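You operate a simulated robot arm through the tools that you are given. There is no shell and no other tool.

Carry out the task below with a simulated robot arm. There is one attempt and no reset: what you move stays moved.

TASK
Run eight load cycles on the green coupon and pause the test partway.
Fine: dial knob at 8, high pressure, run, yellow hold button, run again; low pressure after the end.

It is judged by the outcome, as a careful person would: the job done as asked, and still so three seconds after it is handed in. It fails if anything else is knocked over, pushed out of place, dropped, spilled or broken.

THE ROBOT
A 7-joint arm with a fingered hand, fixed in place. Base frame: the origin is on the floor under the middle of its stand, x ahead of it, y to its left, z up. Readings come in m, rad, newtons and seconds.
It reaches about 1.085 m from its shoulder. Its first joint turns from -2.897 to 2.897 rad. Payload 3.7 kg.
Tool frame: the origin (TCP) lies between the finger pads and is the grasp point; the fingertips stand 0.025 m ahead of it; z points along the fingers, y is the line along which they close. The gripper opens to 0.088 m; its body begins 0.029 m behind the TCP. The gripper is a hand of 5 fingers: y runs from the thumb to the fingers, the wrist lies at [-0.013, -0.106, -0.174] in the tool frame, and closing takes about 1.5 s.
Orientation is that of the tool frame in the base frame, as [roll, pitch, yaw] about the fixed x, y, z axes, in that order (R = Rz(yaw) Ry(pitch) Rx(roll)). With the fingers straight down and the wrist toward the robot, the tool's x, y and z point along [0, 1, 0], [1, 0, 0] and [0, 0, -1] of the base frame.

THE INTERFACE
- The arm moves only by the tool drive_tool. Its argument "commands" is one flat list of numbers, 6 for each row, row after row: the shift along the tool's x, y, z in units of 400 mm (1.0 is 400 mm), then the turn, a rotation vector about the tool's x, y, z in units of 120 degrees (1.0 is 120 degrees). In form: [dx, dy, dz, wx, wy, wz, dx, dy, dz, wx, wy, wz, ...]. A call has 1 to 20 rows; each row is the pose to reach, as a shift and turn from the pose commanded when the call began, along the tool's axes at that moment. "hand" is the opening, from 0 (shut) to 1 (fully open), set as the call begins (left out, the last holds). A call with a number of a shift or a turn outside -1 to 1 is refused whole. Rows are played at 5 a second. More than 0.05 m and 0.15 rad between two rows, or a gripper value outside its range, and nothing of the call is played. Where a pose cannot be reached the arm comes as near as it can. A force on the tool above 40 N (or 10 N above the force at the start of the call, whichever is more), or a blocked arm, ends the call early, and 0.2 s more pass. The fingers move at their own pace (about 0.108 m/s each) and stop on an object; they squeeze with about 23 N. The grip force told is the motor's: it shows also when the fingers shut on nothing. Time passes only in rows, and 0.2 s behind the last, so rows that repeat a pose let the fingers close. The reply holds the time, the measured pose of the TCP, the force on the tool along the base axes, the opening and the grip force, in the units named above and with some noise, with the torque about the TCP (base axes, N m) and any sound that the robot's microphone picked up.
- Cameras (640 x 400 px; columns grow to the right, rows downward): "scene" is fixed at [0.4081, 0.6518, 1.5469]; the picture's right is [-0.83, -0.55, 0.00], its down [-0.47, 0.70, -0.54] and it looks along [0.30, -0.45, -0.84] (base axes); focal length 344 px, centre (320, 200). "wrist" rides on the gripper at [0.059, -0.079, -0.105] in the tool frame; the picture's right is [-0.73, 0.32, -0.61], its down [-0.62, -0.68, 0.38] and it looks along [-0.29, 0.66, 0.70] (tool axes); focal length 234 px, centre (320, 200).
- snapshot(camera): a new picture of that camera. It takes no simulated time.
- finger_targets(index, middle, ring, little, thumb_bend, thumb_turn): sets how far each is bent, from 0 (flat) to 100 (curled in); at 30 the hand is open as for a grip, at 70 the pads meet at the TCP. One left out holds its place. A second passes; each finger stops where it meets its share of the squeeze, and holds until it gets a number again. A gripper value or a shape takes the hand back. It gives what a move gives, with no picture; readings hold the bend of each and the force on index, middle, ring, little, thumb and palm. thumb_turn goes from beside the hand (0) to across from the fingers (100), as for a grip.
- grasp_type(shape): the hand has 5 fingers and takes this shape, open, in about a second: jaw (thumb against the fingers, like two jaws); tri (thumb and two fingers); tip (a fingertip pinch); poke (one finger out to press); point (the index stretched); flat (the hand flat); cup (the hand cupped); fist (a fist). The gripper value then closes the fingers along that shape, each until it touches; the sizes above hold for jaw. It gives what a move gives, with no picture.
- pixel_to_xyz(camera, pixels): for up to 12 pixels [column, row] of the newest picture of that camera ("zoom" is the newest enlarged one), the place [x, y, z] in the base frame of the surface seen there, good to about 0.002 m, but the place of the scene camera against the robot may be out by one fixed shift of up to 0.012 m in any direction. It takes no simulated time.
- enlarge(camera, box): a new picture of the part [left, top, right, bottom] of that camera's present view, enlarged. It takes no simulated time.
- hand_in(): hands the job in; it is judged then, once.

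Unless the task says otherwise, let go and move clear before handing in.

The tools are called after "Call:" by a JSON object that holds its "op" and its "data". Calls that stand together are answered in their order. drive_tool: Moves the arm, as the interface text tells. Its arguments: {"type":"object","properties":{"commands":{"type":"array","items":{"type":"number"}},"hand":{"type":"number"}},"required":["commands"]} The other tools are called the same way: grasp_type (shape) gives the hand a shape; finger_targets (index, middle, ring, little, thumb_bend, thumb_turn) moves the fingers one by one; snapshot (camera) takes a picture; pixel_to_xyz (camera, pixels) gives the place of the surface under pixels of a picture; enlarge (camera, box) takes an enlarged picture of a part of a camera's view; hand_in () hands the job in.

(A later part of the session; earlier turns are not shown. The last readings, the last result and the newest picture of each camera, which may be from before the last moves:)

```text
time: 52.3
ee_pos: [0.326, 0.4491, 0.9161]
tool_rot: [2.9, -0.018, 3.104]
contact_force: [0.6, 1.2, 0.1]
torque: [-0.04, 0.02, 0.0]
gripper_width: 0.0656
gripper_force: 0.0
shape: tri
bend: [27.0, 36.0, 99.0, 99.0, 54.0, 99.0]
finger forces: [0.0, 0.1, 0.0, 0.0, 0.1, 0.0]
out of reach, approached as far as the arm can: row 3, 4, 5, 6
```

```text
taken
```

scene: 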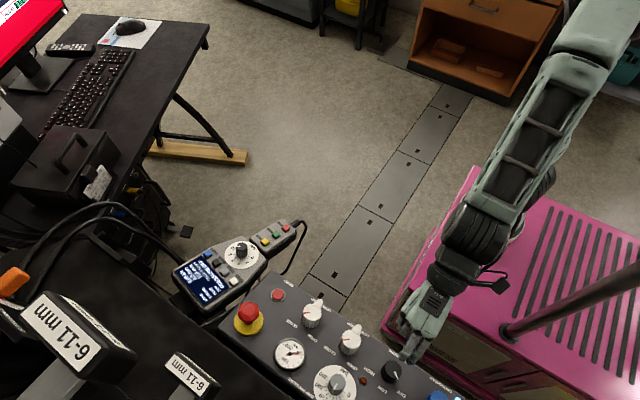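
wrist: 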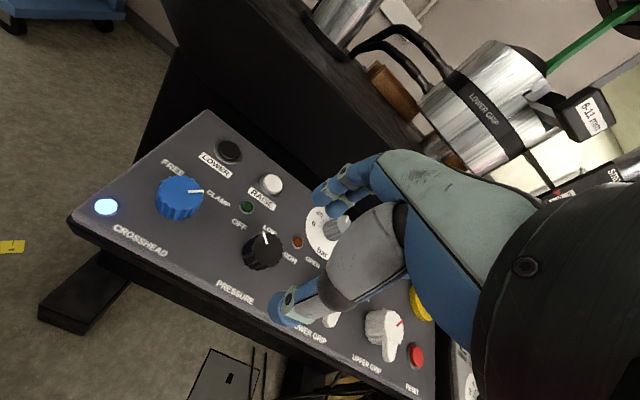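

Descending is out of reach from this posture too: the wrist seems to be against a joint limit here, unlike on my first approach, which came from the handset side. I'll go back to the handset side with hand direction ~-10° and then repeat that first route.

Call:
{"op": "drive_tool", "data": {"commands": [-0.0649, 0.0039, -0.04, 0, 0, 0.0533, -0.1299, 0.0077, -0.08, 0, 0, 0.1067, -0.1948, 0.0116, -0.107, 0, 0, 0.16, -0.2597, 0.0155, -0.107, 0, 0, 0.2133, -0.3247, 0.0193, -0.107, 0, 0, 0.2667, -0.3896, 0.0232, -0.107, 0, 0, 0.32, -0.4545, 0.0271, -0.107, 0, 0, 0.3733, -0.5195, 0.0309, -0.107, 0, 0, 0.4267, -0.5844, 0.0348, -0.107, 0, 0, 0.48, -0.6493, 0.0387, -0.107, 0, 0, 0.5333, -0.7143, 0.0425, -0.107, 0, 0, 0.5867, -0.7792, 0.0464, -0.107, 0, 0, 0.64, -0.8441, 0.0503, -0.107, 0, 0, 0.6933, -0.9091, 0.0541, -0.107, 0, 0, 0.7467, -0.974, 0.058, -0.107, 0, 0, 0.8, -0.974, 0.058, -0.107, 0, 0, 0.8]}}

Call:
{"op": "snapshot", "data": {"camera": "scene"}}

```text
time: 55.7
ee_pos: [0.7127, 0.4444, 0.9506]
tool_rot: [-3.095, -0.237, 1.418]
contact_force: [-0.2, -0.6, 1.6]
torque: [0.0, 0.0, -0.03]
gripper_width: 0.0658
gripper_force: 0.0
shape: tri
bend: [27.0, 35.0, 99.0, 99.0, 54.0, 99.0]
finger forces: [0.0, 0.1, 0.1, 0.1, 0.1, 0.0]
out of reach, approached as far as the arm can: row 7, 8
```

```text
taken
```

scene: 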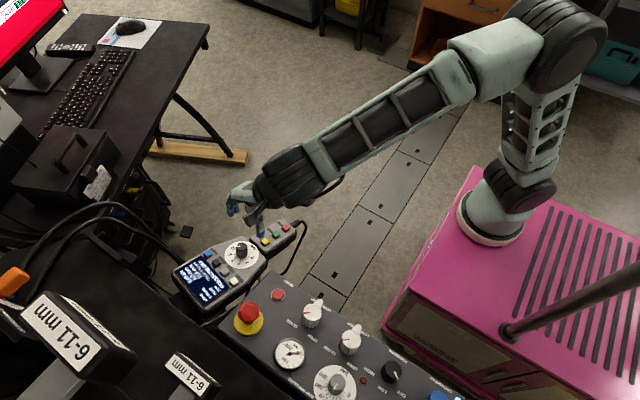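

Back at the handset side with direction -9°. Now I repeat the first route to above the PRESSURE knob, ending at direction ~80°.

Call:
{"op": "drive_tool", "data": {"commands": [-0.0061, -0.0689, -0.01, 0, 0, -0.053, -0.0121, -0.1378, -0.02, 0, 0, -0.106, -0.0182, -0.2066, -0.03, 0, 0, -0.159, -0.0242, -0.2755, -0.04, 0, 0, -0.212, -0.0303, -0.3444, -0.04, 0, 0, -0.265, -0.0363, -0.4133, -0.04, 0, 0, -0.318, -0.0424, -0.4821, -0.04, 0, 0, -0.371, -0.0485, -0.551, -0.03, 0, 0, -0.424, -0.0545, -0.6199, -0.02, 0, 0, -0.477, -0.0606, -0.6888, -0.01, 0, 0, -0.53, -0.0666, -0.7577, 0, 0, 0, -0.583, -0.0727, -0.8265, 0.013, 0, 0, -0.636, -0.0787, -0.8954, 0.026, 0, 0, -0.689, -0.0848, -0.9643, 0.0388, 0, 0, -0.742, -0.0848, -0.9643, 0.0388, 0, 0, -0.742]}}

Call:
{"op": "snapshot", "data": {"camera": "scene"}}

Call:
{"op": "snapshot", "data": {"camera": "wrist"}}

```text
time: 59.1
ee_pos: [0.6808, 0.2724, 0.9494]
tool_rot: [2.894, -0.043, 2.221]
contact_force: [0.4, -0.4, -0.5]
torque: [0.01, 0.02, -0.01]
gripper_width: 0.0662
gripper_force: 0.0
shape: tri
bend: [27.0, 35.0, 99.0, 99.0, 54.0, 99.0]
finger forces: [0.1, 0.1, 0.0, 0.0, 0.0, 0.1]
out of reach, approached as far as the arm can: row 13
stopped in row 15: the arm was blocked; the commanded pose is now the measured one
```

```text
taken
```

scene: 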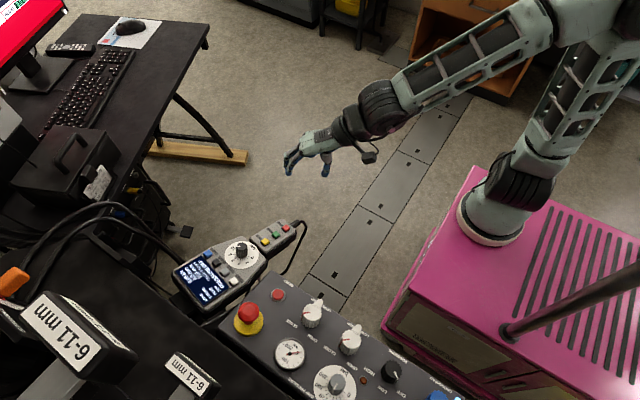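

```text
taken
```

wrist: 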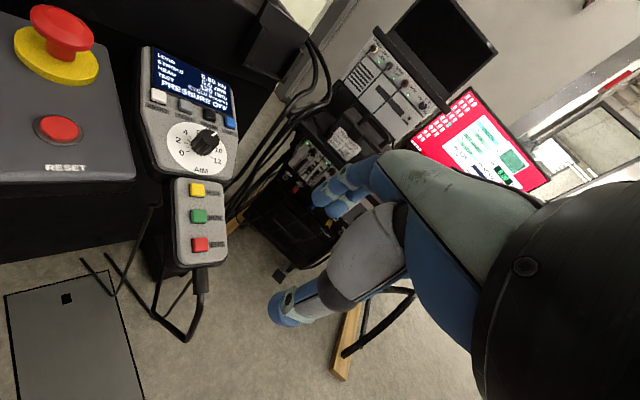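

The call ended with the arm blocked mid-way at (0.681,0.272,0.949): the arm was switching to another posture and stopped in free space; forces are near zero and nothing is touched. This posture resembles the original one, so I'll continue in smaller stages: first to (0.50,0.37,1.00) with direction ~55° and the right tilt.

Call:
{"op": "drive_tool", "data": {"commands": [0.0591, -0.0224, -0.0194, 0.0059, 0.0089, -0.0188, 0.1183, -0.0449, -0.0387, 0.0118, 0.0178, -0.0375, 0.1774, -0.0673, -0.0581, 0.0177, 0.0267, -0.0563, 0.2365, -0.0898, -0.0775, 0.0237, 0.0356, -0.075, 0.2956, -0.1122, -0.0969, 0.0296, 0.0445, -0.0938, 0.3548, -0.1346, -0.1163, 0.0355, 0.0534, -0.1125, 0.4139, -0.1571, -0.1356, 0.0414, 0.0623, -0.1313, 0.473, -0.1795, -0.155, 0.0473, 0.0712, -0.15, 0.473, -0.1795, -0.155, 0.0473, 0.0712, -0.15]}}

Call:
{"op": "snapshot", "data": {"camera": "scene"}}

```text
time: 61.1
ee_pos: [0.5001, 0.3719, 0.9998]
tool_rot: [2.966, -0.125, 2.558]
contact_force: [-0.2, 0.6, 0.2]
torque: [-0.02, 0.0, 0.02]
gripper_width: 0.0656
gripper_force: 0.1
shape: tri
bend: [27.0, 35.0, 99.0, 99.0, 54.0, 99.0]
finger forces: [0.0, 0.0, 0.0, 0.0, 0.0, 0.1]
```

```text
taken
```

scene: 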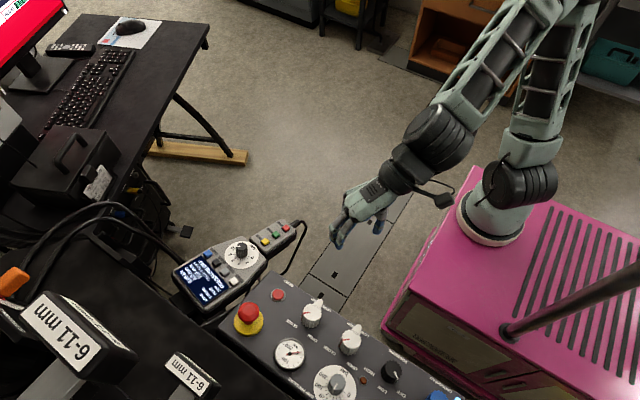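

Reached cleanly with direction ~57° and tilt ~12°. Next to the point above the PRESSURE knob with direction ~70°.

Call:
{"op": "drive_tool", "data": {"commands": [0.0678, -0.0088, 0.0268, 0, 0, -0.0161, 0.1355, -0.0175, 0.0535, 0, 0, -0.0321, 0.2033, -0.0263, 0.0803, 0, 0, -0.0482, 0.271, -0.035, 0.107, 0, 0, -0.0643, 0.3388, -0.0438, 0.1338, 0, 0, -0.0804, 0.4065, -0.0525, 0.1605, 0, 0, -0.0964, 0.4743, -0.0613, 0.1873, 0, 0, -0.1125, 0.4743, -0.0613, 0.1873, 0, 0, -0.1125]}}

Call:
{"op": "snapshot", "data": {"camera": "scene"}}

Call:
{"op": "snapshot", "data": {"camera": "wrist"}}

```text
time: 62.9
ee_pos: [0.3294, 0.4722, 0.9482]
tool_rot: [2.942, -0.082, 2.791]
contact_force: [0.5, 0.3, -0.1]
torque: [-0.01, -0.01, -0.01]
gripper_width: 0.0659
gripper_force: 0.1
shape: tri
bend: [27.0, 35.0, 99.0, 99.0, 54.0, 99.0]
finger forces: [0.0, 0.0, 0.0, 0.0, 0.1, 0.0]
```

```text
taken
```

scene: 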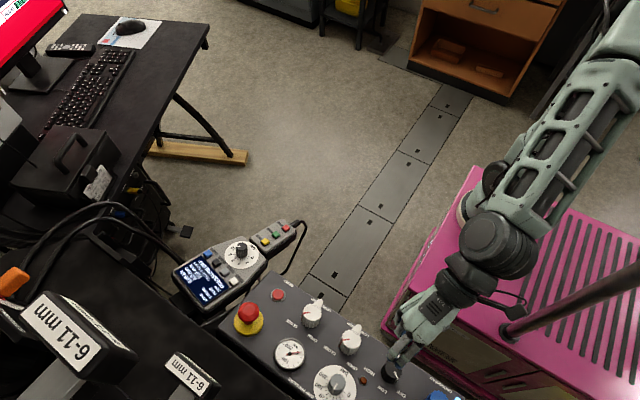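

```text
taken
```

wrist: 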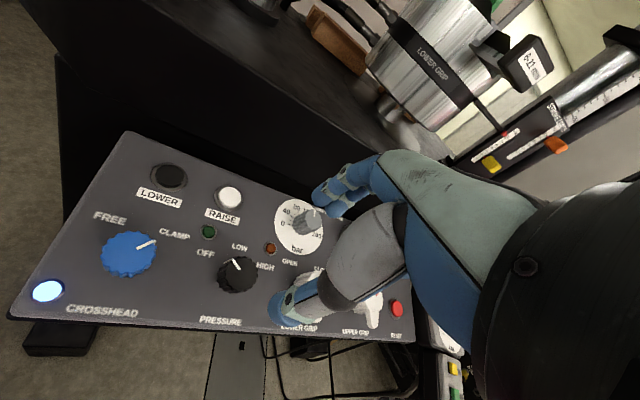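

Above the knob at direction 70° with no warning. I'll test turning to ~88° at this height.

Call:
{"op": "drive_tool", "data": {"commands": [0, 0, 0, 0, 0, -0.05, 0, 0, 0, 0, 0, -0.1, 0, 0, 0, 0, 0, -0.15, 0, 0, 0, 0, 0, -0.15]}}

Call:
{"op": "snapshot", "data": {"camera": "scene"}}

```text
time: 63.9
ee_pos: [0.3286, 0.4655, 0.95]
tool_rot: [2.927, -0.012, 3.098]
contact_force: [-0.2, 0.1, -1.4]
torque: [0.01, -0.01, 0.01]
gripper_width: 0.0658
gripper_force: 0.1
shape: tri
bend: [27.0, 35.0, 99.0, 99.0, 54.0, 99.0]
finger forces: [0.1, 0.0, 0.1, 0.1, 0.0, 0.1]
out of reach, approached as far as the arm can: row 3, 4
```

```text
taken
```

scene: 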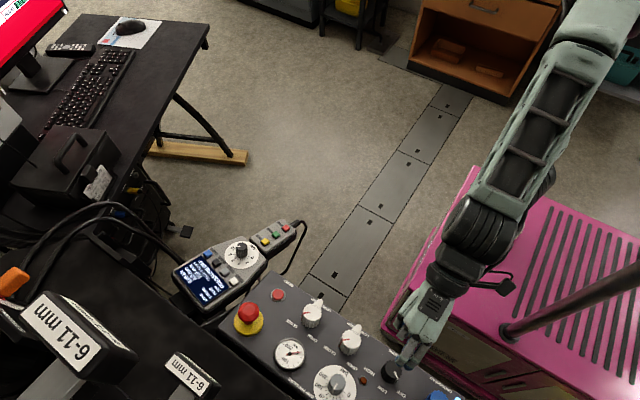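

The direction limit here is about 82°. I'll turn back to ~72° and descend 90 mm along the knob axis.

Call:
{"op": "drive_tool", "data": {"commands": [0, 0, 0, -0.006, 0, 0.065, 0, 0, 0, -0.0125, 0, 0.129, 0, 0.0027, 0.075, -0.0125, 0, 0.129, 0, 0.0053, 0.15, -0.0125, 0, 0.129, 0, 0.008, 0.225, -0.0125, 0, 0.129, 0, 0.008, 0.225, -0.0125, 0, 0.129]}}

Call:
{"op": "snapshot", "data": {"camera": "wrist"}}

Call:
{"op": "snapshot", "data": {"camera": "scene"}}

```text
time: 65.3
ee_pos: [0.3268, 0.4862, 0.8617]
tool_rot: [2.911, -0.076, 2.836]
contact_force: [-0.3, 0.7, -0.6]
torque: [-0.05, 0.02, 0.0]
gripper_width: 0.066
gripper_force: 0.1
shape: tri
bend: [27.0, 35.0, 99.0, 99.0, 54.0, 99.0]
finger forces: [0.0, 0.1, 0.1, 0.1, 0.0, 0.0]
```

```text
taken
```

wrist: 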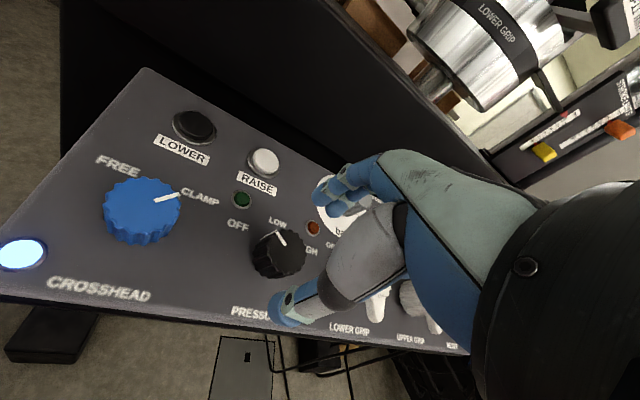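

```text
taken
```

scene: 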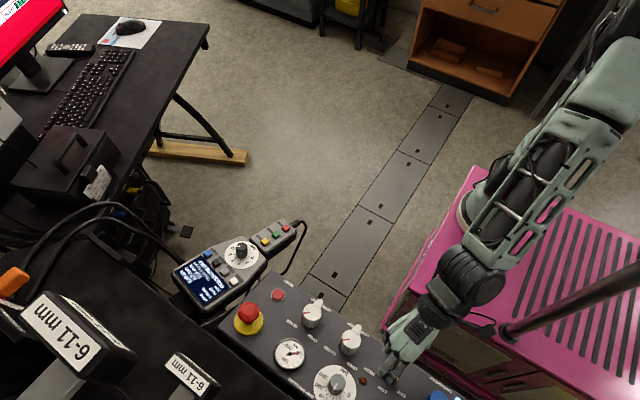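

On track. The last descent of about 41 mm with a small correction.

Call:
{"op": "drive_tool", "data": {"commands": [0, 0.0055, 0.035, 0, 0, 0, 0, 0.0055, 0.07, 0, 0, 0, 0, 0.0055, 0.1, 0, 0, 0, 0, 0.0055, 0.1, 0, 0, 0]}}

Call:
{"op": "snapshot", "data": {"camera": "wrist"}}

```text
time: 66.3
ee_pos: [0.3279, 0.499, 0.8223]
tool_rot: [2.911, -0.074, 2.835]
contact_force: [1.1, 0.2, -0.7]
torque: [0.04, -0.01, -0.01]
gripper_width: 0.0659
gripper_force: 0.0
shape: tri
bend: [27.0, 35.0, 99.0, 99.0, 54.0, 99.0]
finger forces: [0.0, 0.0, 0.0, 0.0, 0.0, 0.0]
```

```text
taken
```

wrist: 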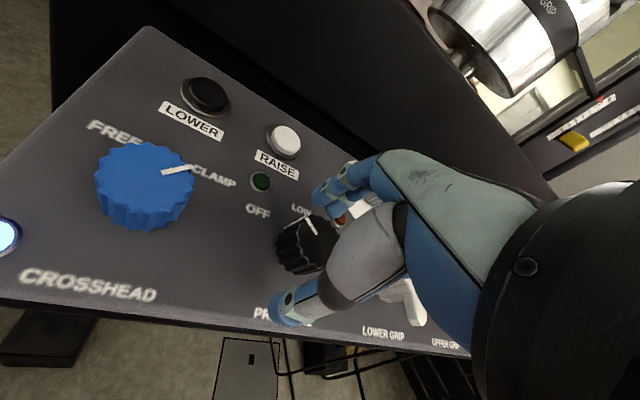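

Positioned around the knob. I'll close on it, and then turn about 36° clockwise while watching for drift.

Call:
{"op": "drive_tool", "data": {"commands": [0, 0, 0, 0, 0, 0, 0, 0, 0, 0, 0, 0, 0, 0, 0, 0, 0, 0, 0, 0, 0, 0, 0, 0, 0, 0, 0, 0, 0, 0, 0, 0, 0, 0, 0, 0], "hand": 0.1}}

Call:
{"op": "drive_tool", "data": {"commands": [0, 0, 0, 0, 0, 0.05, 0, 0, 0, 0, 0, 0.1, 0, 0, 0, 0, 0, 0.15, 0, 0, 0, 0, 0, 0.2, 0, 0, 0, 0, 0, 0.2]}}

Call:
{"op": "snapshot", "data": {"camera": "wrist"}}

Call:
{"op": "snapshot", "data": {"camera": "scene"}}

```text
time: 67.7
ee_pos: [0.328, 0.4993, 0.8223]
tool_rot: [2.913, -0.074, 2.833]
contact_force: [0.6, 0.3, -1.5]
torque: [0.02, 0.04, 0.03]
gripper_width: 0.0278
gripper_force: 22.9
shape: tri
bend: [74.0, 52.0, 100.0, 100.0, 74.0, 100.0]
finger forces: [10.4, 10.8, 0.0, 0.0, 20.6, 0.0]
```

```text
time: 68.9
ee_pos: [0.3275, 0.5, 0.8234]
tool_rot: [2.962, -0.16, 2.421]
contact_force: [-4.0, 0.5, -7.5]
torque: [-0.04, 0.1, 0.04]
gripper_width: 0.0273
gripper_force: 22.8
shape: tri
bend: [74.0, 53.0, 100.0, 100.0, 74.0, 100.0]
finger forces: [10.1, 9.6, 0.0, 0.0, 23.7, 0.0]
```

```text
taken
```

wrist: 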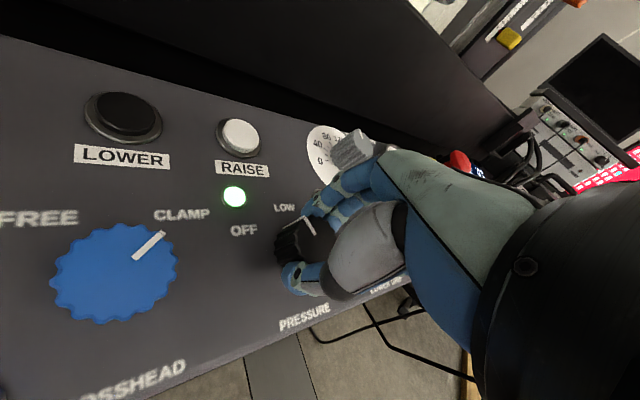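

```text
taken
```

scene: 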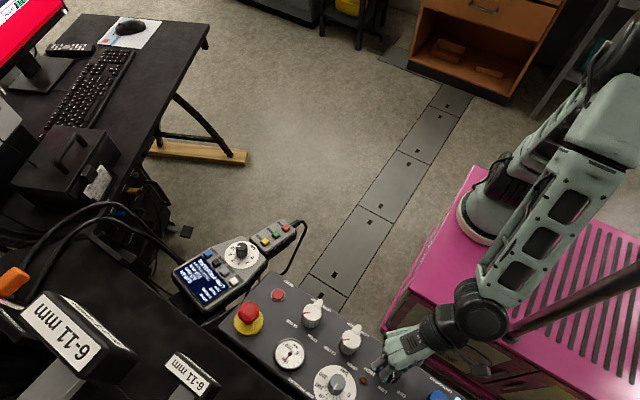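

The green lamp is lit again and the position holds (0.3275,0.500,0.823), so the turn works. I'll turn another 12° carefully.

Call:
{"op": "drive_tool", "data": {"commands": [0, 0, 0, 0, 0, 0.03, 0, 0, 0, 0, 0, 0.06, 0, 0, 0, 0, 0, 0.1, 0, 0, 0, 0, 0, 0.1]}}

Call:
{"op": "snapshot", "data": {"camera": "wrist"}}

Call:
{"op": "snapshot", "data": {"camera": "scene"}}

Call:
{"op": "enlarge", "data": {"camera": "scene", "box": [440, 0, 640, 400]}}

```text
time: 69.9
ee_pos: [0.3287, 0.4996, 0.8228]
tool_rot: [2.998, -0.193, 2.211]
contact_force: [-4.5, 1.6, -9.2]
torque: [-0.02, 0.11, 0.0]
gripper_width: 0.027
gripper_force: 22.8
shape: tri
bend: [74.0, 53.0, 100.0, 100.0, 74.0, 100.0]
finger forces: [10.4, 9.1, 0.0, 0.0, 23.4, 0.0]
```

```text
taken
```

wrist: 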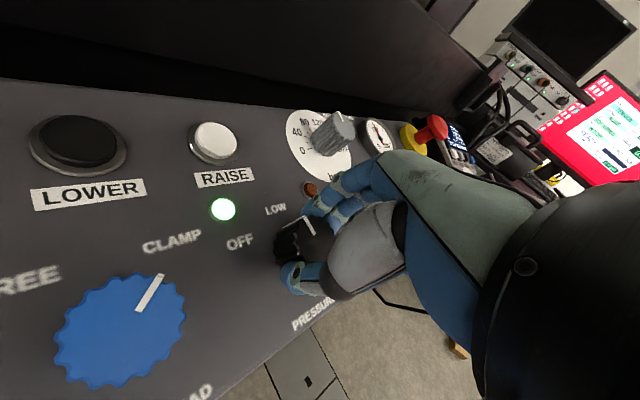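

```text
taken
```

scene: 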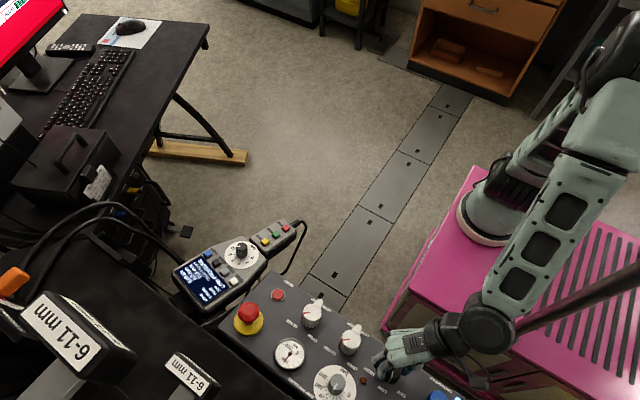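

```text
1.00 times, centred on (540, 200) of scene (not enlarged: the box is as wide or as high as the picture)
```

zoom: 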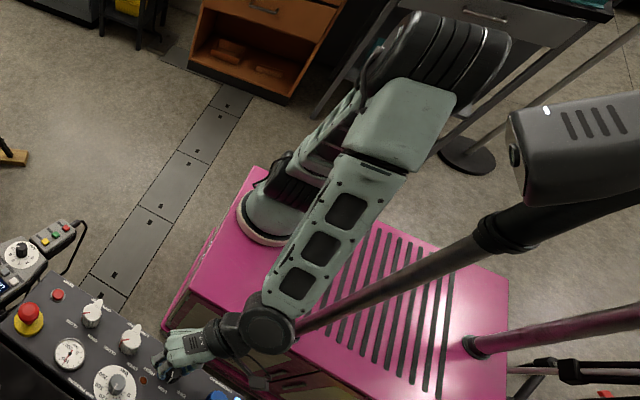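

Still holding position at direction ~37°, and the forearm clears the mast in this posture. I'll continue in 12° steps.

Call:
{"op": "drive_tool", "data": {"commands": [0, 0, 0, 0, 0, 0.03, 0, 0, 0, 0, 0, 0.06, 0, 0, 0, 0, 0, 0.1, 0, 0, 0, 0, 0, 0.1]}}

Call:
{"op": "snapshot", "data": {"camera": "wrist"}}

Call:
{"op": "enlarge", "data": {"camera": "scene", "box": [440, 0, 640, 400]}}

```text
time: 70.9
ee_pos: [0.3286, 0.4995, 0.8229]
tool_rot: [3.044, -0.22, 1.998]
contact_force: [-1.7, 1.9, -5.1]
torque: [0.0, 0.07, 0.06]
gripper_width: 0.027
gripper_force: 22.6
shape: tri
bend: [74.0, 53.0, 100.0, 100.0, 74.0, 100.0]
finger forces: [10.9, 10.9, 0.0, 0.1, 23.5, 0.1]
```

```text
taken
```

wrist: 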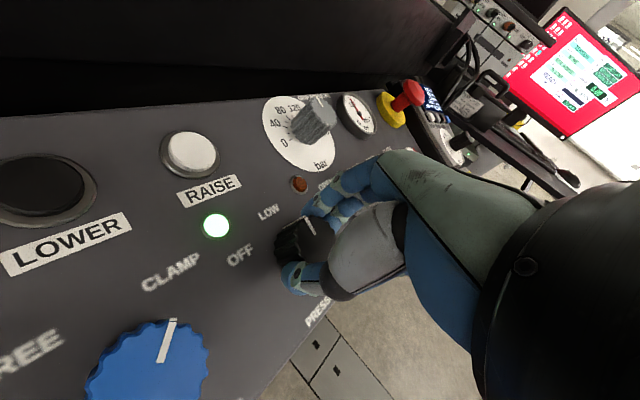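

```text
1.00 times, centred on (540, 200) of scene (not enlarged: the box is as wide or as high as the picture)
```

zoom: 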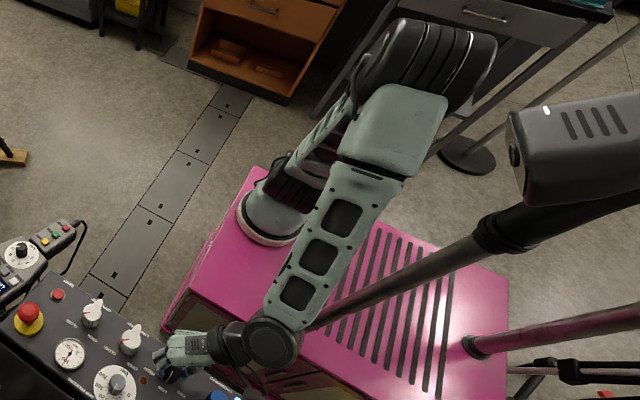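

Still good at direction ~24°. Continuing 12° more.

Call:
{"op": "drive_tool", "data": {"commands": [0, 0, 0, 0, 0, 0.03, 0, 0, 0, 0, 0, 0.06, 0, 0, 0, 0, 0, 0.1, 0, 0, 0, 0, 0, 0.1]}}

Call:
{"op": "snapshot", "data": {"camera": "wrist"}}

Call:
{"op": "enlarge", "data": {"camera": "scene", "box": [440, 0, 640, 400]}}

```text
time: 71.9
ee_pos: [0.3274, 0.5007, 0.8231]
tool_rot: [3.094, -0.236, 1.784]
contact_force: [-4.6, 3.1, -10.9]
torque: [-0.04, 0.13, 0.1]
gripper_width: 0.0267
gripper_force: 22.9
shape: tri
bend: [74.0, 53.0, 100.0, 100.0, 73.0, 100.0]
finger forces: [10.0, 9.7, 0.0, 0.0, 24.2, 0.0]
```

```text
taken
```

wrist: 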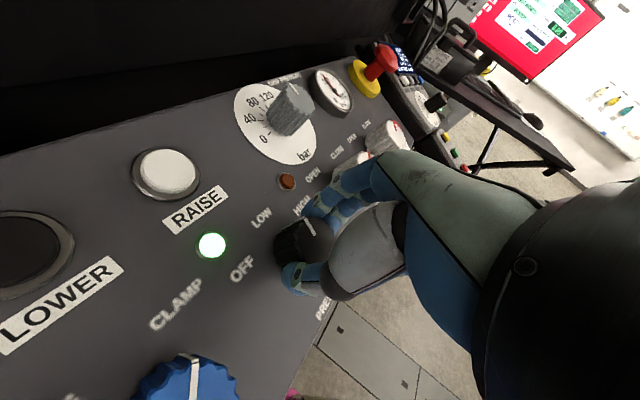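

```text
1.00 times, centred on (540, 200) of scene (not enlarged: the box is as wide or as high as the picture)
```

zoom: 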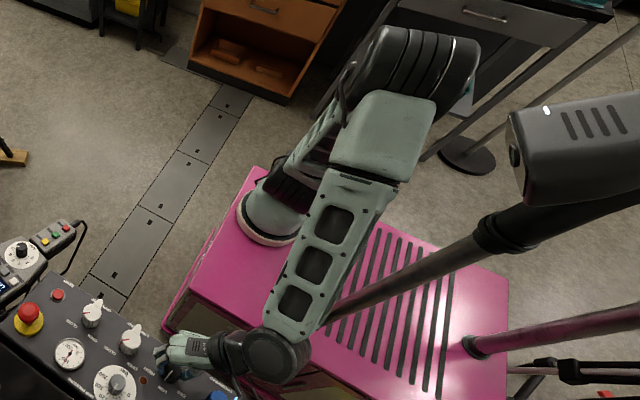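

Still holding. Let me check the forearm's distance to the mast before going on.

Call:
{"op": "pixel_to_xyz", "data": {"camera": "zoom", "pixels": [[318, 325], [330, 295], [345, 260], [360, 225], [300, 355], [265, 355], [340, 305], [360, 295], [385, 190], [295, 300]]}}

Call:
{"op": "enlarge", "data": {"camera": "wrist", "box": [200, 160, 360, 310]}}

Call:
{"op": "enlarge", "data": {"camera": "scene", "box": [160, 220, 288, 320]}}

```text
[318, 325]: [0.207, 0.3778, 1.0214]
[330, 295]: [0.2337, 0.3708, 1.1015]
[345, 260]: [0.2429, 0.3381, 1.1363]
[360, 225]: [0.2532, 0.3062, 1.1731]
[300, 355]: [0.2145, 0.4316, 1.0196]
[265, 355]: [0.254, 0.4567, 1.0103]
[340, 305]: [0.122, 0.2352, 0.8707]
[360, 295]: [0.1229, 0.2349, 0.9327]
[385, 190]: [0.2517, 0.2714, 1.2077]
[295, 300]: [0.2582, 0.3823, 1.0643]
```

```text
2.67 times, centred on (280, 235) of wrist
```

zoom: 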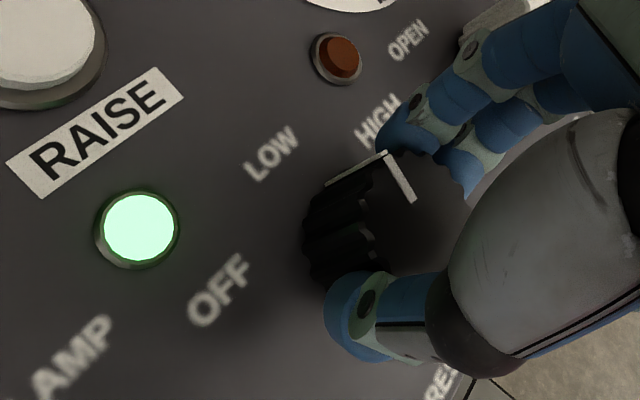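

```text
4.00 times, centred on (224, 270) of scene
```

zoom: 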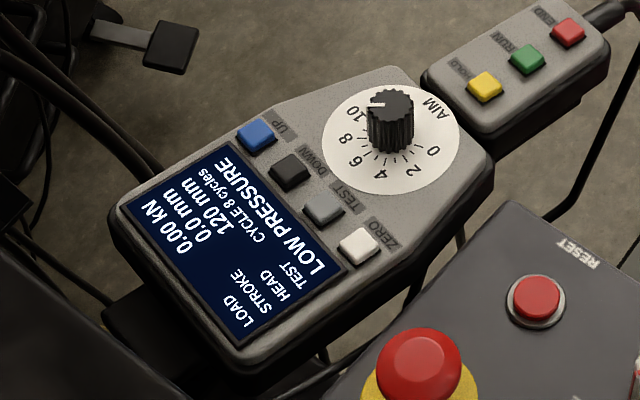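

The forearm is more than 0.1 m from the mast, and the display is back at LOW PRESSURE with 8 cycles. I'll continue 18° more clockwise.

Call:
{"op": "drive_tool", "data": {"commands": [0, 0, 0, 0, 0, 0.03, 0, 0, 0, 0, 0, 0.06, 0, 0, 0, 0, 0, 0.09, 0, 0, 0, 0, 0, 0.12, 0, 0, 0, 0, 0, 0.15, 0, 0, 0, 0, 0, 0.15]}}

Call:
{"op": "snapshot", "data": {"camera": "wrist"}}

Call:
{"op": "enlarge", "data": {"camera": "scene", "box": [440, 0, 640, 400]}}

Call:
{"op": "enlarge", "data": {"camera": "scene", "box": [160, 220, 288, 320]}}

```text
time: 73.3
ee_pos: [0.3275, 0.5012, 0.824]
tool_rot: [-3.113, -0.237, 1.461]
contact_force: [-8.3, 3.3, -9.0]
torque: [0.03, 0.2, 0.08]
gripper_width: 0.0266
gripper_force: 23.4
shape: tri
bend: [74.0, 54.0, 100.0, 100.0, 73.0, 100.0]
finger forces: [9.2, 9.0, 0.0, 0.0, 25.3, 0.0]
```

```text
taken
```

wrist: 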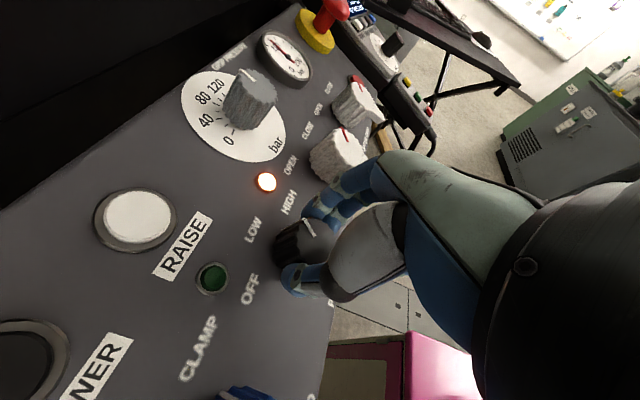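

```text
1.00 times, centred on (540, 200) of scene (not enlarged: the box is as wide or as high as the picture)
```

zoom: 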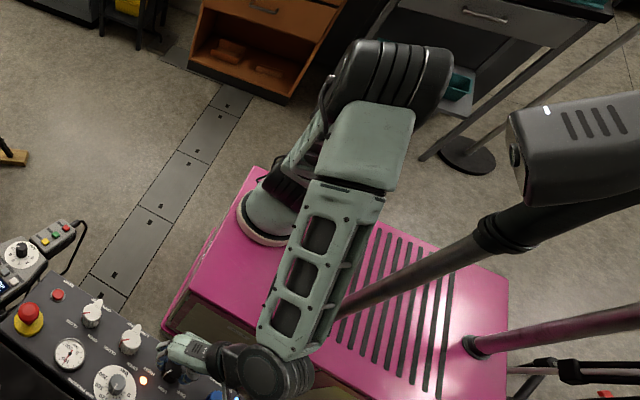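

```text
4.00 times, centred on (224, 270) of scene
```

zoom: 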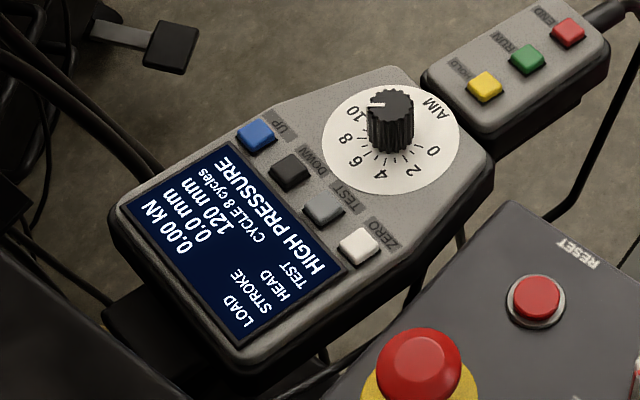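

HIGH PRESSURE is on the display and the amber lamp at HIGH is lit. I'll check the pointer relative to the HIGH label.

Call:
{"op": "enlarge", "data": {"camera": "wrist", "box": [220, 150, 380, 310]}}

Call:
{"op": "pixel_to_xyz", "data": {"camera": "wrist", "pixels": [[304, 221], [314, 235], [289, 202], [252, 229], [249, 290]]}}

```text
2.50 times, centred on (300, 230) of wrist
```

zoom: 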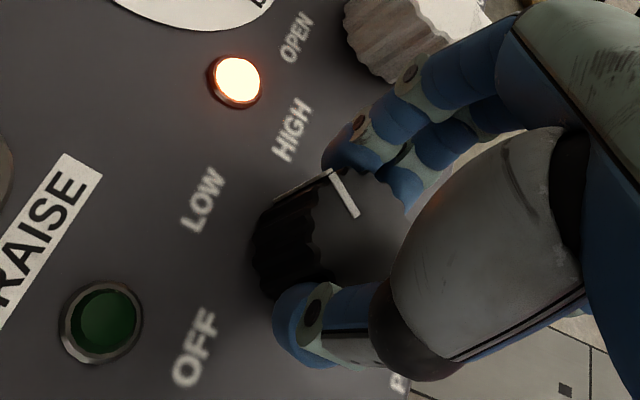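

```text
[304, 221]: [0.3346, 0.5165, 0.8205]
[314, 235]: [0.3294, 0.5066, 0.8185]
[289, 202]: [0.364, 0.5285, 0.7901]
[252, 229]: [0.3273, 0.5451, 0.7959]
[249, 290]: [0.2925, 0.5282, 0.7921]
```

The pointer is at about 63°, just across the LOW/HIGH boundary; HIGH is centred at 30°. I'll keep turning in small steps to centre it.

Call:
{"op": "drive_tool", "data": {"commands": [0, 0, 0, 0, 0, 0.03, 0, 0, 0, 0, 0, 0.06, 0, 0, 0, 0, 0, 0.1, 0, 0, 0, 0, 0, 0.1]}}

Call:
{"op": "snapshot", "data": {"camera": "wrist"}}

Call:
{"op": "enlarge", "data": {"camera": "scene", "box": [440, 0, 640, 400]}}

```text
time: 74.3
ee_pos: [0.329, 0.5014, 0.8231]
tool_rot: [-3.066, -0.229, 1.246]
contact_force: [-7.2, 5.2, -8.3]
torque: [0.06, 0.24, 0.04]
gripper_width: 0.0263
gripper_force: 23.2
shape: tri
bend: [74.0, 54.0, 100.0, 100.0, 73.0, 100.0]
finger forces: [9.2, 8.8, 0.0, 0.1, 25.3, 0.0]
```

```text
taken
```

wrist: 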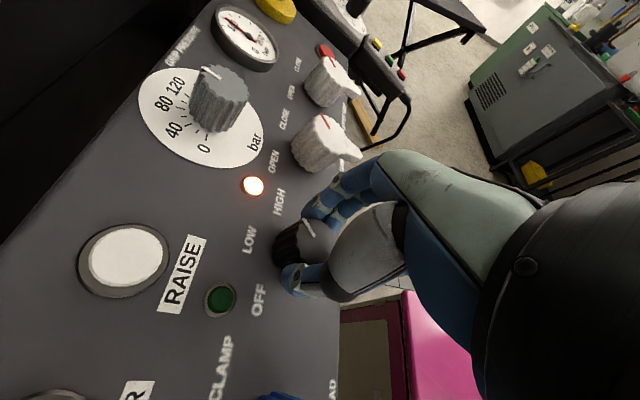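

```text
1.00 times, centred on (540, 200) of scene (not enlarged: the box is as wide or as high as the picture)
```

zoom: 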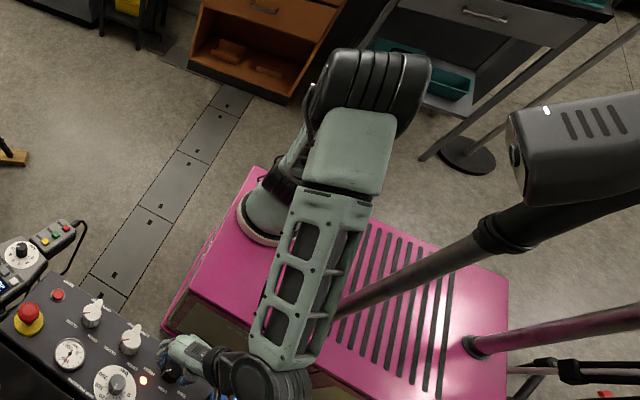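

HIGH stays lit; I'll check the clearance of the fingers to the LOWER GRIP knob before turning further.

Call:
{"op": "enlarge", "data": {"camera": "scene", "box": [310, 310, 438, 390]}}

Call:
{"op": "enlarge", "data": {"camera": "wrist", "box": [240, 90, 400, 310]}}

```text
5.00 times, centred on (374, 350) of scene
```

zoom: 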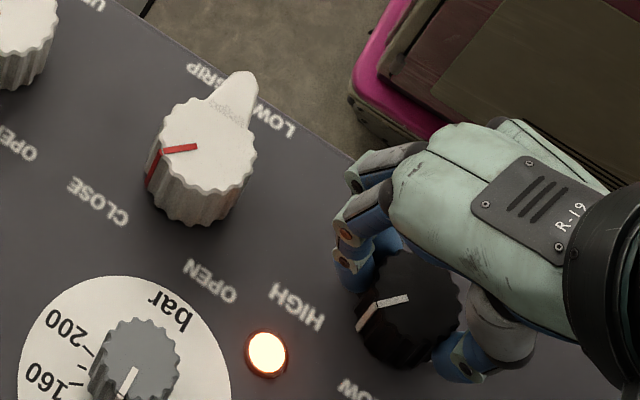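

```text
1.82 times, centred on (320, 200) of wrist
```

zoom: 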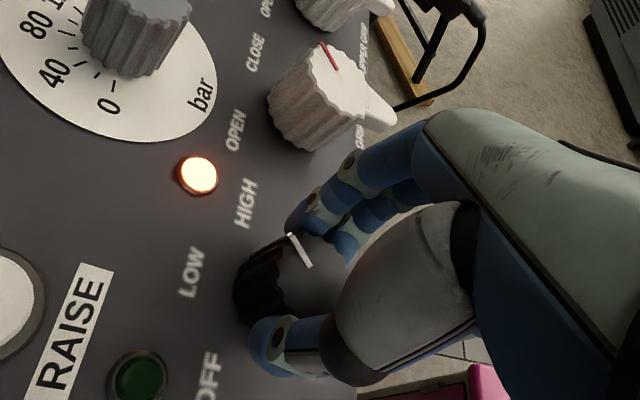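

Clearance is ample (scene zoom: fingers at 350,230, grip knob at 210,160). Turning another 18°.

Call:
{"op": "drive_tool", "data": {"commands": [0, 0, 0, 0, 0, 0.03, 0, 0, 0, 0, 0, 0.06, 0, 0, 0, 0, 0, 0.09, 0, 0, 0, 0, 0, 0.12, 0, 0, 0, 0, 0, 0.15, 0, 0, 0, 0, 0, 0.15]}}

Call:
{"op": "snapshot", "data": {"camera": "wrist"}}

Call:
{"op": "enlarge", "data": {"camera": "scene", "box": [310, 310, 438, 390]}}

```text
time: 75.7
ee_pos: [0.3301, 0.5005, 0.8235]
tool_rot: [-2.997, -0.194, 0.925]
contact_force: [0.0, 14.8, -4.6]
torque: [0.32, -0.01, 0.24]
gripper_width: 0.0258
gripper_force: 23.3
shape: tri
bend: [74.0, 54.0, 100.0, 100.0, 72.0, 100.0]
finger forces: [11.6, 9.0, 0.0, 0.0, 25.1, 0.0]
```

```text
taken
```

wrist: 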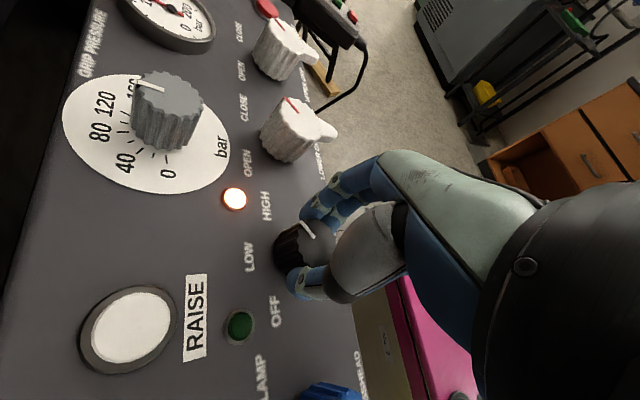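

```text
5.00 times, centred on (374, 350) of scene
```

zoom: 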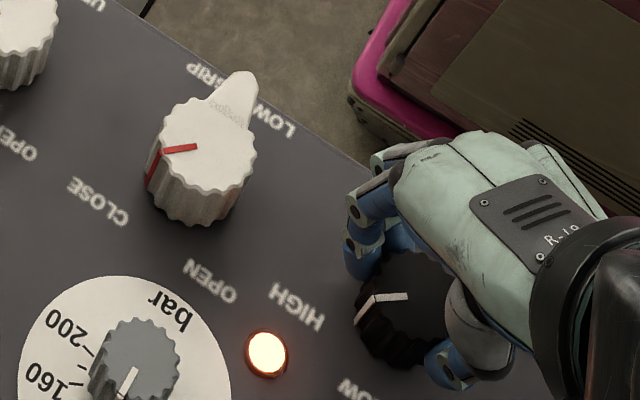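

The torque rose and the pointer hardly moved further, so the knob seems to be at its HIGH stop. I'll measure the pointer once more.

Call:
{"op": "enlarge", "data": {"camera": "wrist", "box": [240, 170, 360, 310]}}

Call:
{"op": "pixel_to_xyz", "data": {"camera": "wrist", "pixels": [[302, 223], [306, 227], [313, 235], [266, 206], [249, 258], [275, 312]]}}

```text
2.86 times, centred on (300, 240) of wrist
```

zoom: 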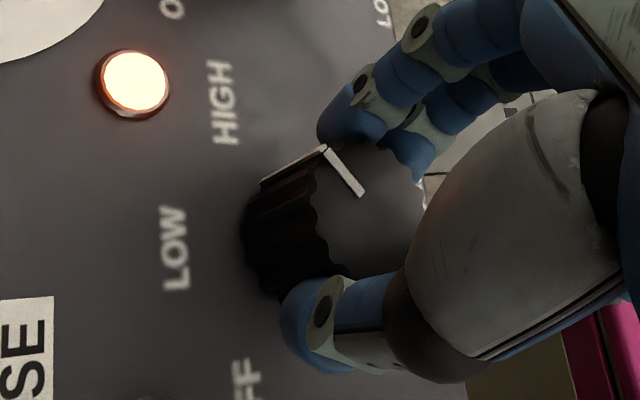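

```text
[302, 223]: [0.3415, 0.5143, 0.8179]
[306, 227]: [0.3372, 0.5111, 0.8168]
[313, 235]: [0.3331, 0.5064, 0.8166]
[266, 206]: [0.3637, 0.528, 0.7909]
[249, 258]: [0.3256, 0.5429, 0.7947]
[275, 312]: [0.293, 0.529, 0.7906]
```

The pointer sits at ~43°, mirrored to the OFF stop at ~140°, so this is the HIGH stop. I'll open the hand and wait for it to be fully open, then check.

Call:
{"op": "drive_tool", "data": {"commands": [0, 0, 0, 0, 0, 0, 0, 0, 0, 0, 0, 0, 0, 0, 0, 0, 0, 0, 0, 0, 0, 0, 0, 0, 0, 0, 0, 0, 0, 0, 0, 0, 0, 0, 0, 0], "hand": 0.8}}

Call:
{"op": "snapshot", "data": {"camera": "wrist"}}

Call:
{"op": "enlarge", "data": {"camera": "scene", "box": [310, 310, 438, 390]}}

Call:
{"op": "enlarge", "data": {"camera": "scene", "box": [160, 220, 288, 320]}}

```text
time: 77.1
ee_pos: [0.3286, 0.4993, 0.8236]
tool_rot: [-2.998, -0.194, 0.926]
contact_force: [-0.6, -0.5, -0.2]
torque: [0.01, 0.0, 0.01]
gripper_width: 0.0703
gripper_force: 0.0
shape: tri
bend: [27.0, 34.0, 99.0, 99.0, 49.0, 99.0]
finger forces: [0.0, 0.0, 0.1, 0.0, 0.0, 0.1]
```

```text
taken
```

wrist: 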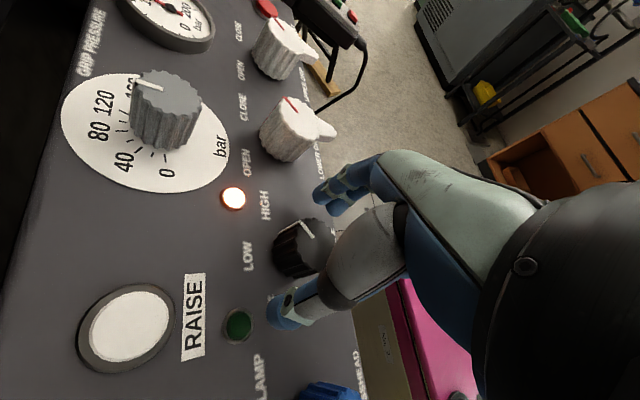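

```text
5.00 times, centred on (374, 350) of scene
```

zoom: 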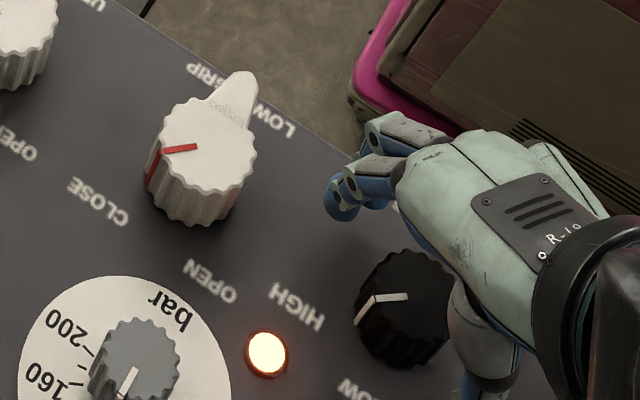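

```text
4.00 times, centred on (224, 270) of scene
```

zoom: 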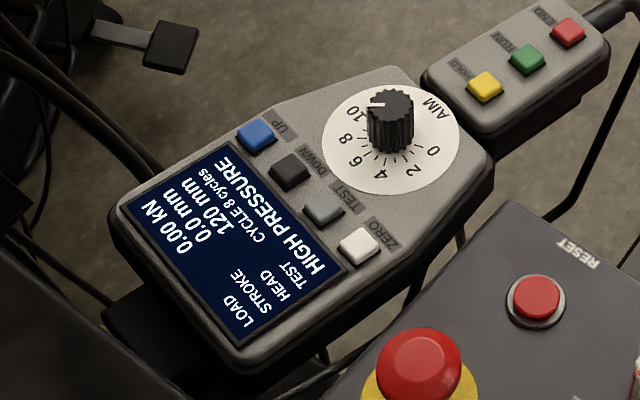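

HIGH PRESSURE holds with the hand open. I'll lift straight off the knob along its axis.

Call:
{"op": "drive_tool", "data": {"commands": [0, 0, -0.05, 0, 0, 0, 0, 0, -0.1, 0, 0, 0, 0, 0, -0.175, 0, 0, 0, 0, 0, -0.25, 0, 0, 0, 0, 0, -0.325, 0, 0, 0, 0, 0, -0.325, 0, 0, 0]}}

Call:
{"op": "enlarge", "data": {"camera": "scene", "box": [440, 0, 640, 400]}}

Call:
{"op": "snapshot", "data": {"camera": "wrist"}}

```text
time: 78.5
ee_pos: [0.3281, 0.4719, 0.95]
tool_rot: [-2.997, -0.195, 0.926]
contact_force: [0.2, 0.1, -0.1]
torque: [-0.04, -0.02, 0.01]
gripper_width: 0.0704
gripper_force: 0.0
shape: tri
bend: [27.0, 34.0, 99.0, 99.0, 49.0, 99.0]
finger forces: [0.0, 0.0, 0.0, 0.1, 0.1, 0.0]
```

```text
1.00 times, centred on (540, 200) of scene (not enlarged: the box is as wide or as high as the picture)
```

zoom: 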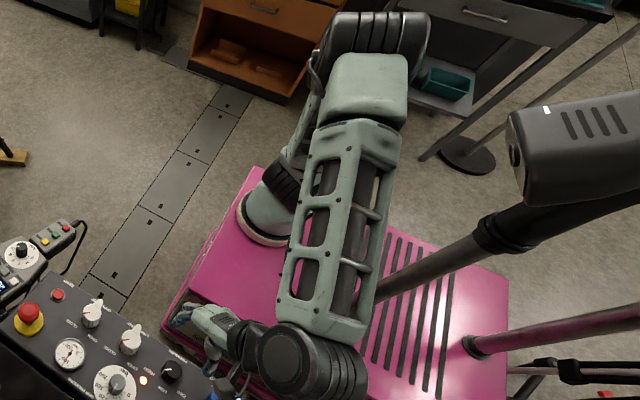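

```text
taken
```

wrist: 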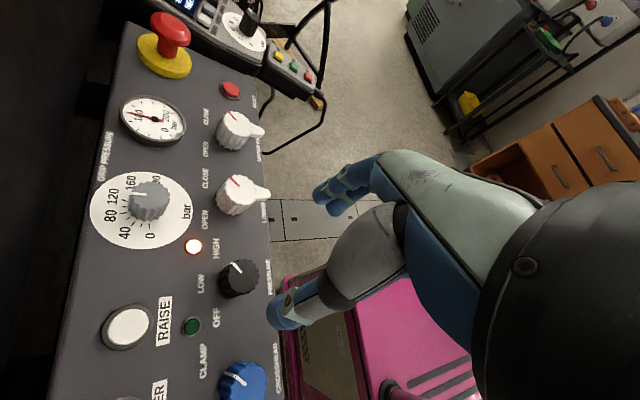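

Clear of the knob, with HIGH lit. Now I'll move toward the button box: first to (0.50,0.37,1.00) with the hand direction ~15°.

Call:
{"op": "drive_tool", "data": {"commands": [0.0097, 0.0594, -0.0228, 0, 0, -0.0541, 0.0195, 0.1189, -0.0456, 0, 0, -0.1083, 0.0292, 0.1783, -0.0684, 0, 0, -0.1624, 0.0389, 0.2378, -0.0913, 0, 0, -0.2165, 0.0486, 0.2972, -0.1141, 0, 0, -0.2706, 0.0584, 0.3566, -0.1369, 0, 0, -0.3248, 0.0681, 0.4161, -0.1597, 0, 0, -0.3789, 0.0778, 0.4755, -0.1825, 0, 0, -0.433, 0.0778, 0.4755, -0.1825, 0, 0, -0.433]}}

Call:
{"op": "snapshot", "data": {"camera": "scene"}}

```text
time: 80.5
ee_pos: [0.5014, 0.3685, 1.001]
tool_rot: [3.076, -0.231, 1.856]
contact_force: [-0.1, -0.5, 0.7]
torque: [-0.01, 0.01, 0.01]
gripper_width: 0.0701
gripper_force: 0.1
shape: tri
bend: [27.0, 34.0, 99.0, 99.0, 49.0, 99.0]
finger forces: [0.0, 0.0, 0.0, 0.0, 0.0, 0.0]
```

```text
taken
```

scene: 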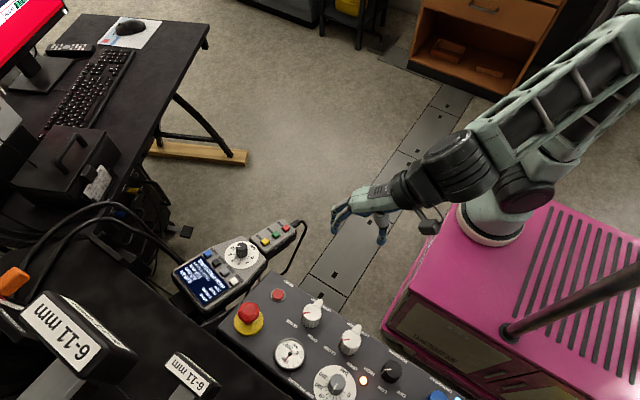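

Clean motion. I'll take the poke shape here and see where the stretched fingertip lies.

Call:
{"op": "grasp_type", "data": {"shape": "poke"}}

Call:
{"op": "snapshot", "data": {"camera": "wrist"}}

Call:
{"op": "enlarge", "data": {"camera": "scene", "box": [310, 160, 438, 240]}}

```text
time: 81.4
ee_pos: [0.5014, 0.368, 1.001]
tool_rot: [3.075, -0.234, 1.856]
contact_force: [-0.8, -0.6, -0.1]
torque: [0.0, -0.04, 0.0]
gripper_width: 0.0
gripper_force: 0.0
shape: poke
bend: [70.0, 70.0, 99.0, 99.0, 100.0, 100.0]
finger forces: [0.0, 0.0, 0.1, 0.1, 0.0, 0.1]
```

```text
taken
```

wrist: 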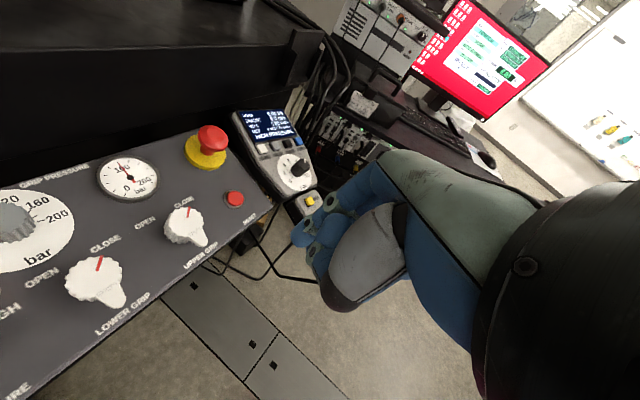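

```text
5.00 times, centred on (374, 200) of scene
```

zoom: 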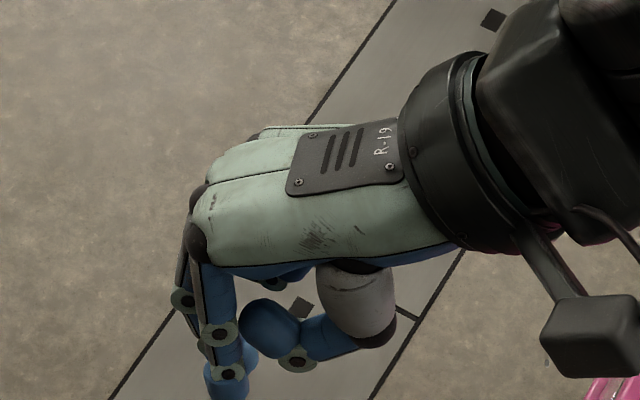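

In poke shape both index and middle are at bend 70 side by side. I want a single finger, so I'll curl the middle finger fully and look again.

Call:
{"op": "finger_targets", "data": {"middle": 100}}

Call:
{"op": "snapshot", "data": {"camera": "wrist"}}

Call:
{"op": "enlarge", "data": {"camera": "scene", "box": [310, 160, 438, 240]}}

Call:
{"op": "enlarge", "data": {"camera": "wrist", "box": [260, 160, 420, 330]}}

```text
time: 82.4
ee_pos: [0.501, 0.3669, 1.0012]
tool_rot: [3.076, -0.232, 1.856]
contact_force: [0.3, -0.4, 0.5]
torque: [-0.01, 0.02, -0.04]
gripper_width: 0.0226
gripper_force: 0.0
shape: fingers
bend: [70.0, 100.0, 99.0, 99.0, 100.0, 100.0]
finger forces: [0.0, 0.1, 0.1, 0.1, 0.1, 0.1]
```

```text
taken
```

wrist: 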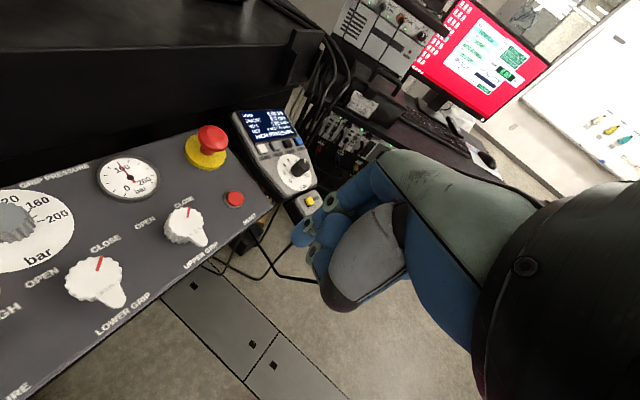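

```text
5.00 times, centred on (374, 200) of scene
```

zoom: 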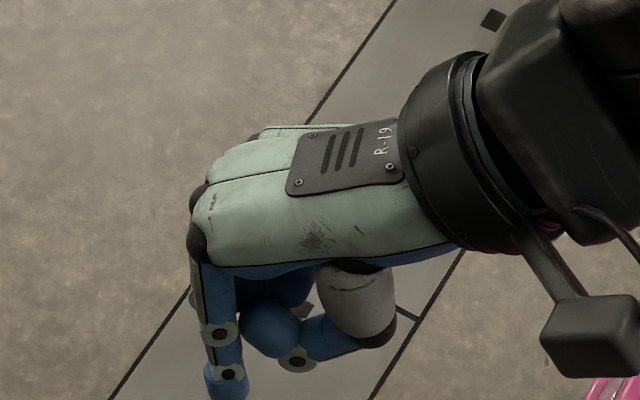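

```text
2.35 times, centred on (340, 245) of wrist
```

zoom: 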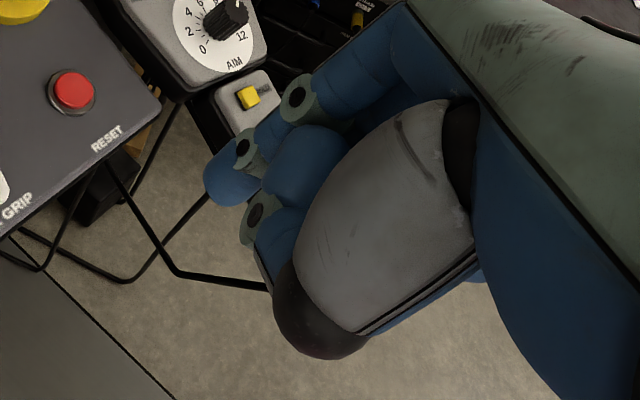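

The index alone now stands out (wrist zoom 215,190). I'll measure its tip and the lowest parts of the thumb relative to the TCP.

Call:
{"op": "pixel_to_xyz", "data": {"camera": "zoom", "pixels": [[215, 185], [222, 168], [208, 195], [228, 205], [258, 215], [262, 265], [300, 350], [320, 358], [285, 310], [248, 98], [300, 100], [245, 150]]}}

Call:
{"op": "pixel_to_xyz", "data": {"camera": "scene", "pixels": [[355, 234], [352, 228], [357, 238], [370, 231], [384, 226]]}}

```text
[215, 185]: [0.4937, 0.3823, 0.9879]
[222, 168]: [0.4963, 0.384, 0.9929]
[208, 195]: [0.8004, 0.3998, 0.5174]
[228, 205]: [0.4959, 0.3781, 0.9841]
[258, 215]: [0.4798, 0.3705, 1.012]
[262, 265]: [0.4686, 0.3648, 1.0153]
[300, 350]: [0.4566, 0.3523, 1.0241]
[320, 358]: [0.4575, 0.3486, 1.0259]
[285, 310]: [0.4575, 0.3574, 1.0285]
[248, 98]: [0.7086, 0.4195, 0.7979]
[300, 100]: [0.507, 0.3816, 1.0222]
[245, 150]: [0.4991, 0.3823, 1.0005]
```

```text
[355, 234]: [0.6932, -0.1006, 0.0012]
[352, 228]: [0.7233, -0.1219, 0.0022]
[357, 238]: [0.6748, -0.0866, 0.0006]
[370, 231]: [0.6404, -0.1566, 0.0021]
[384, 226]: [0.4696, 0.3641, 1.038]
```

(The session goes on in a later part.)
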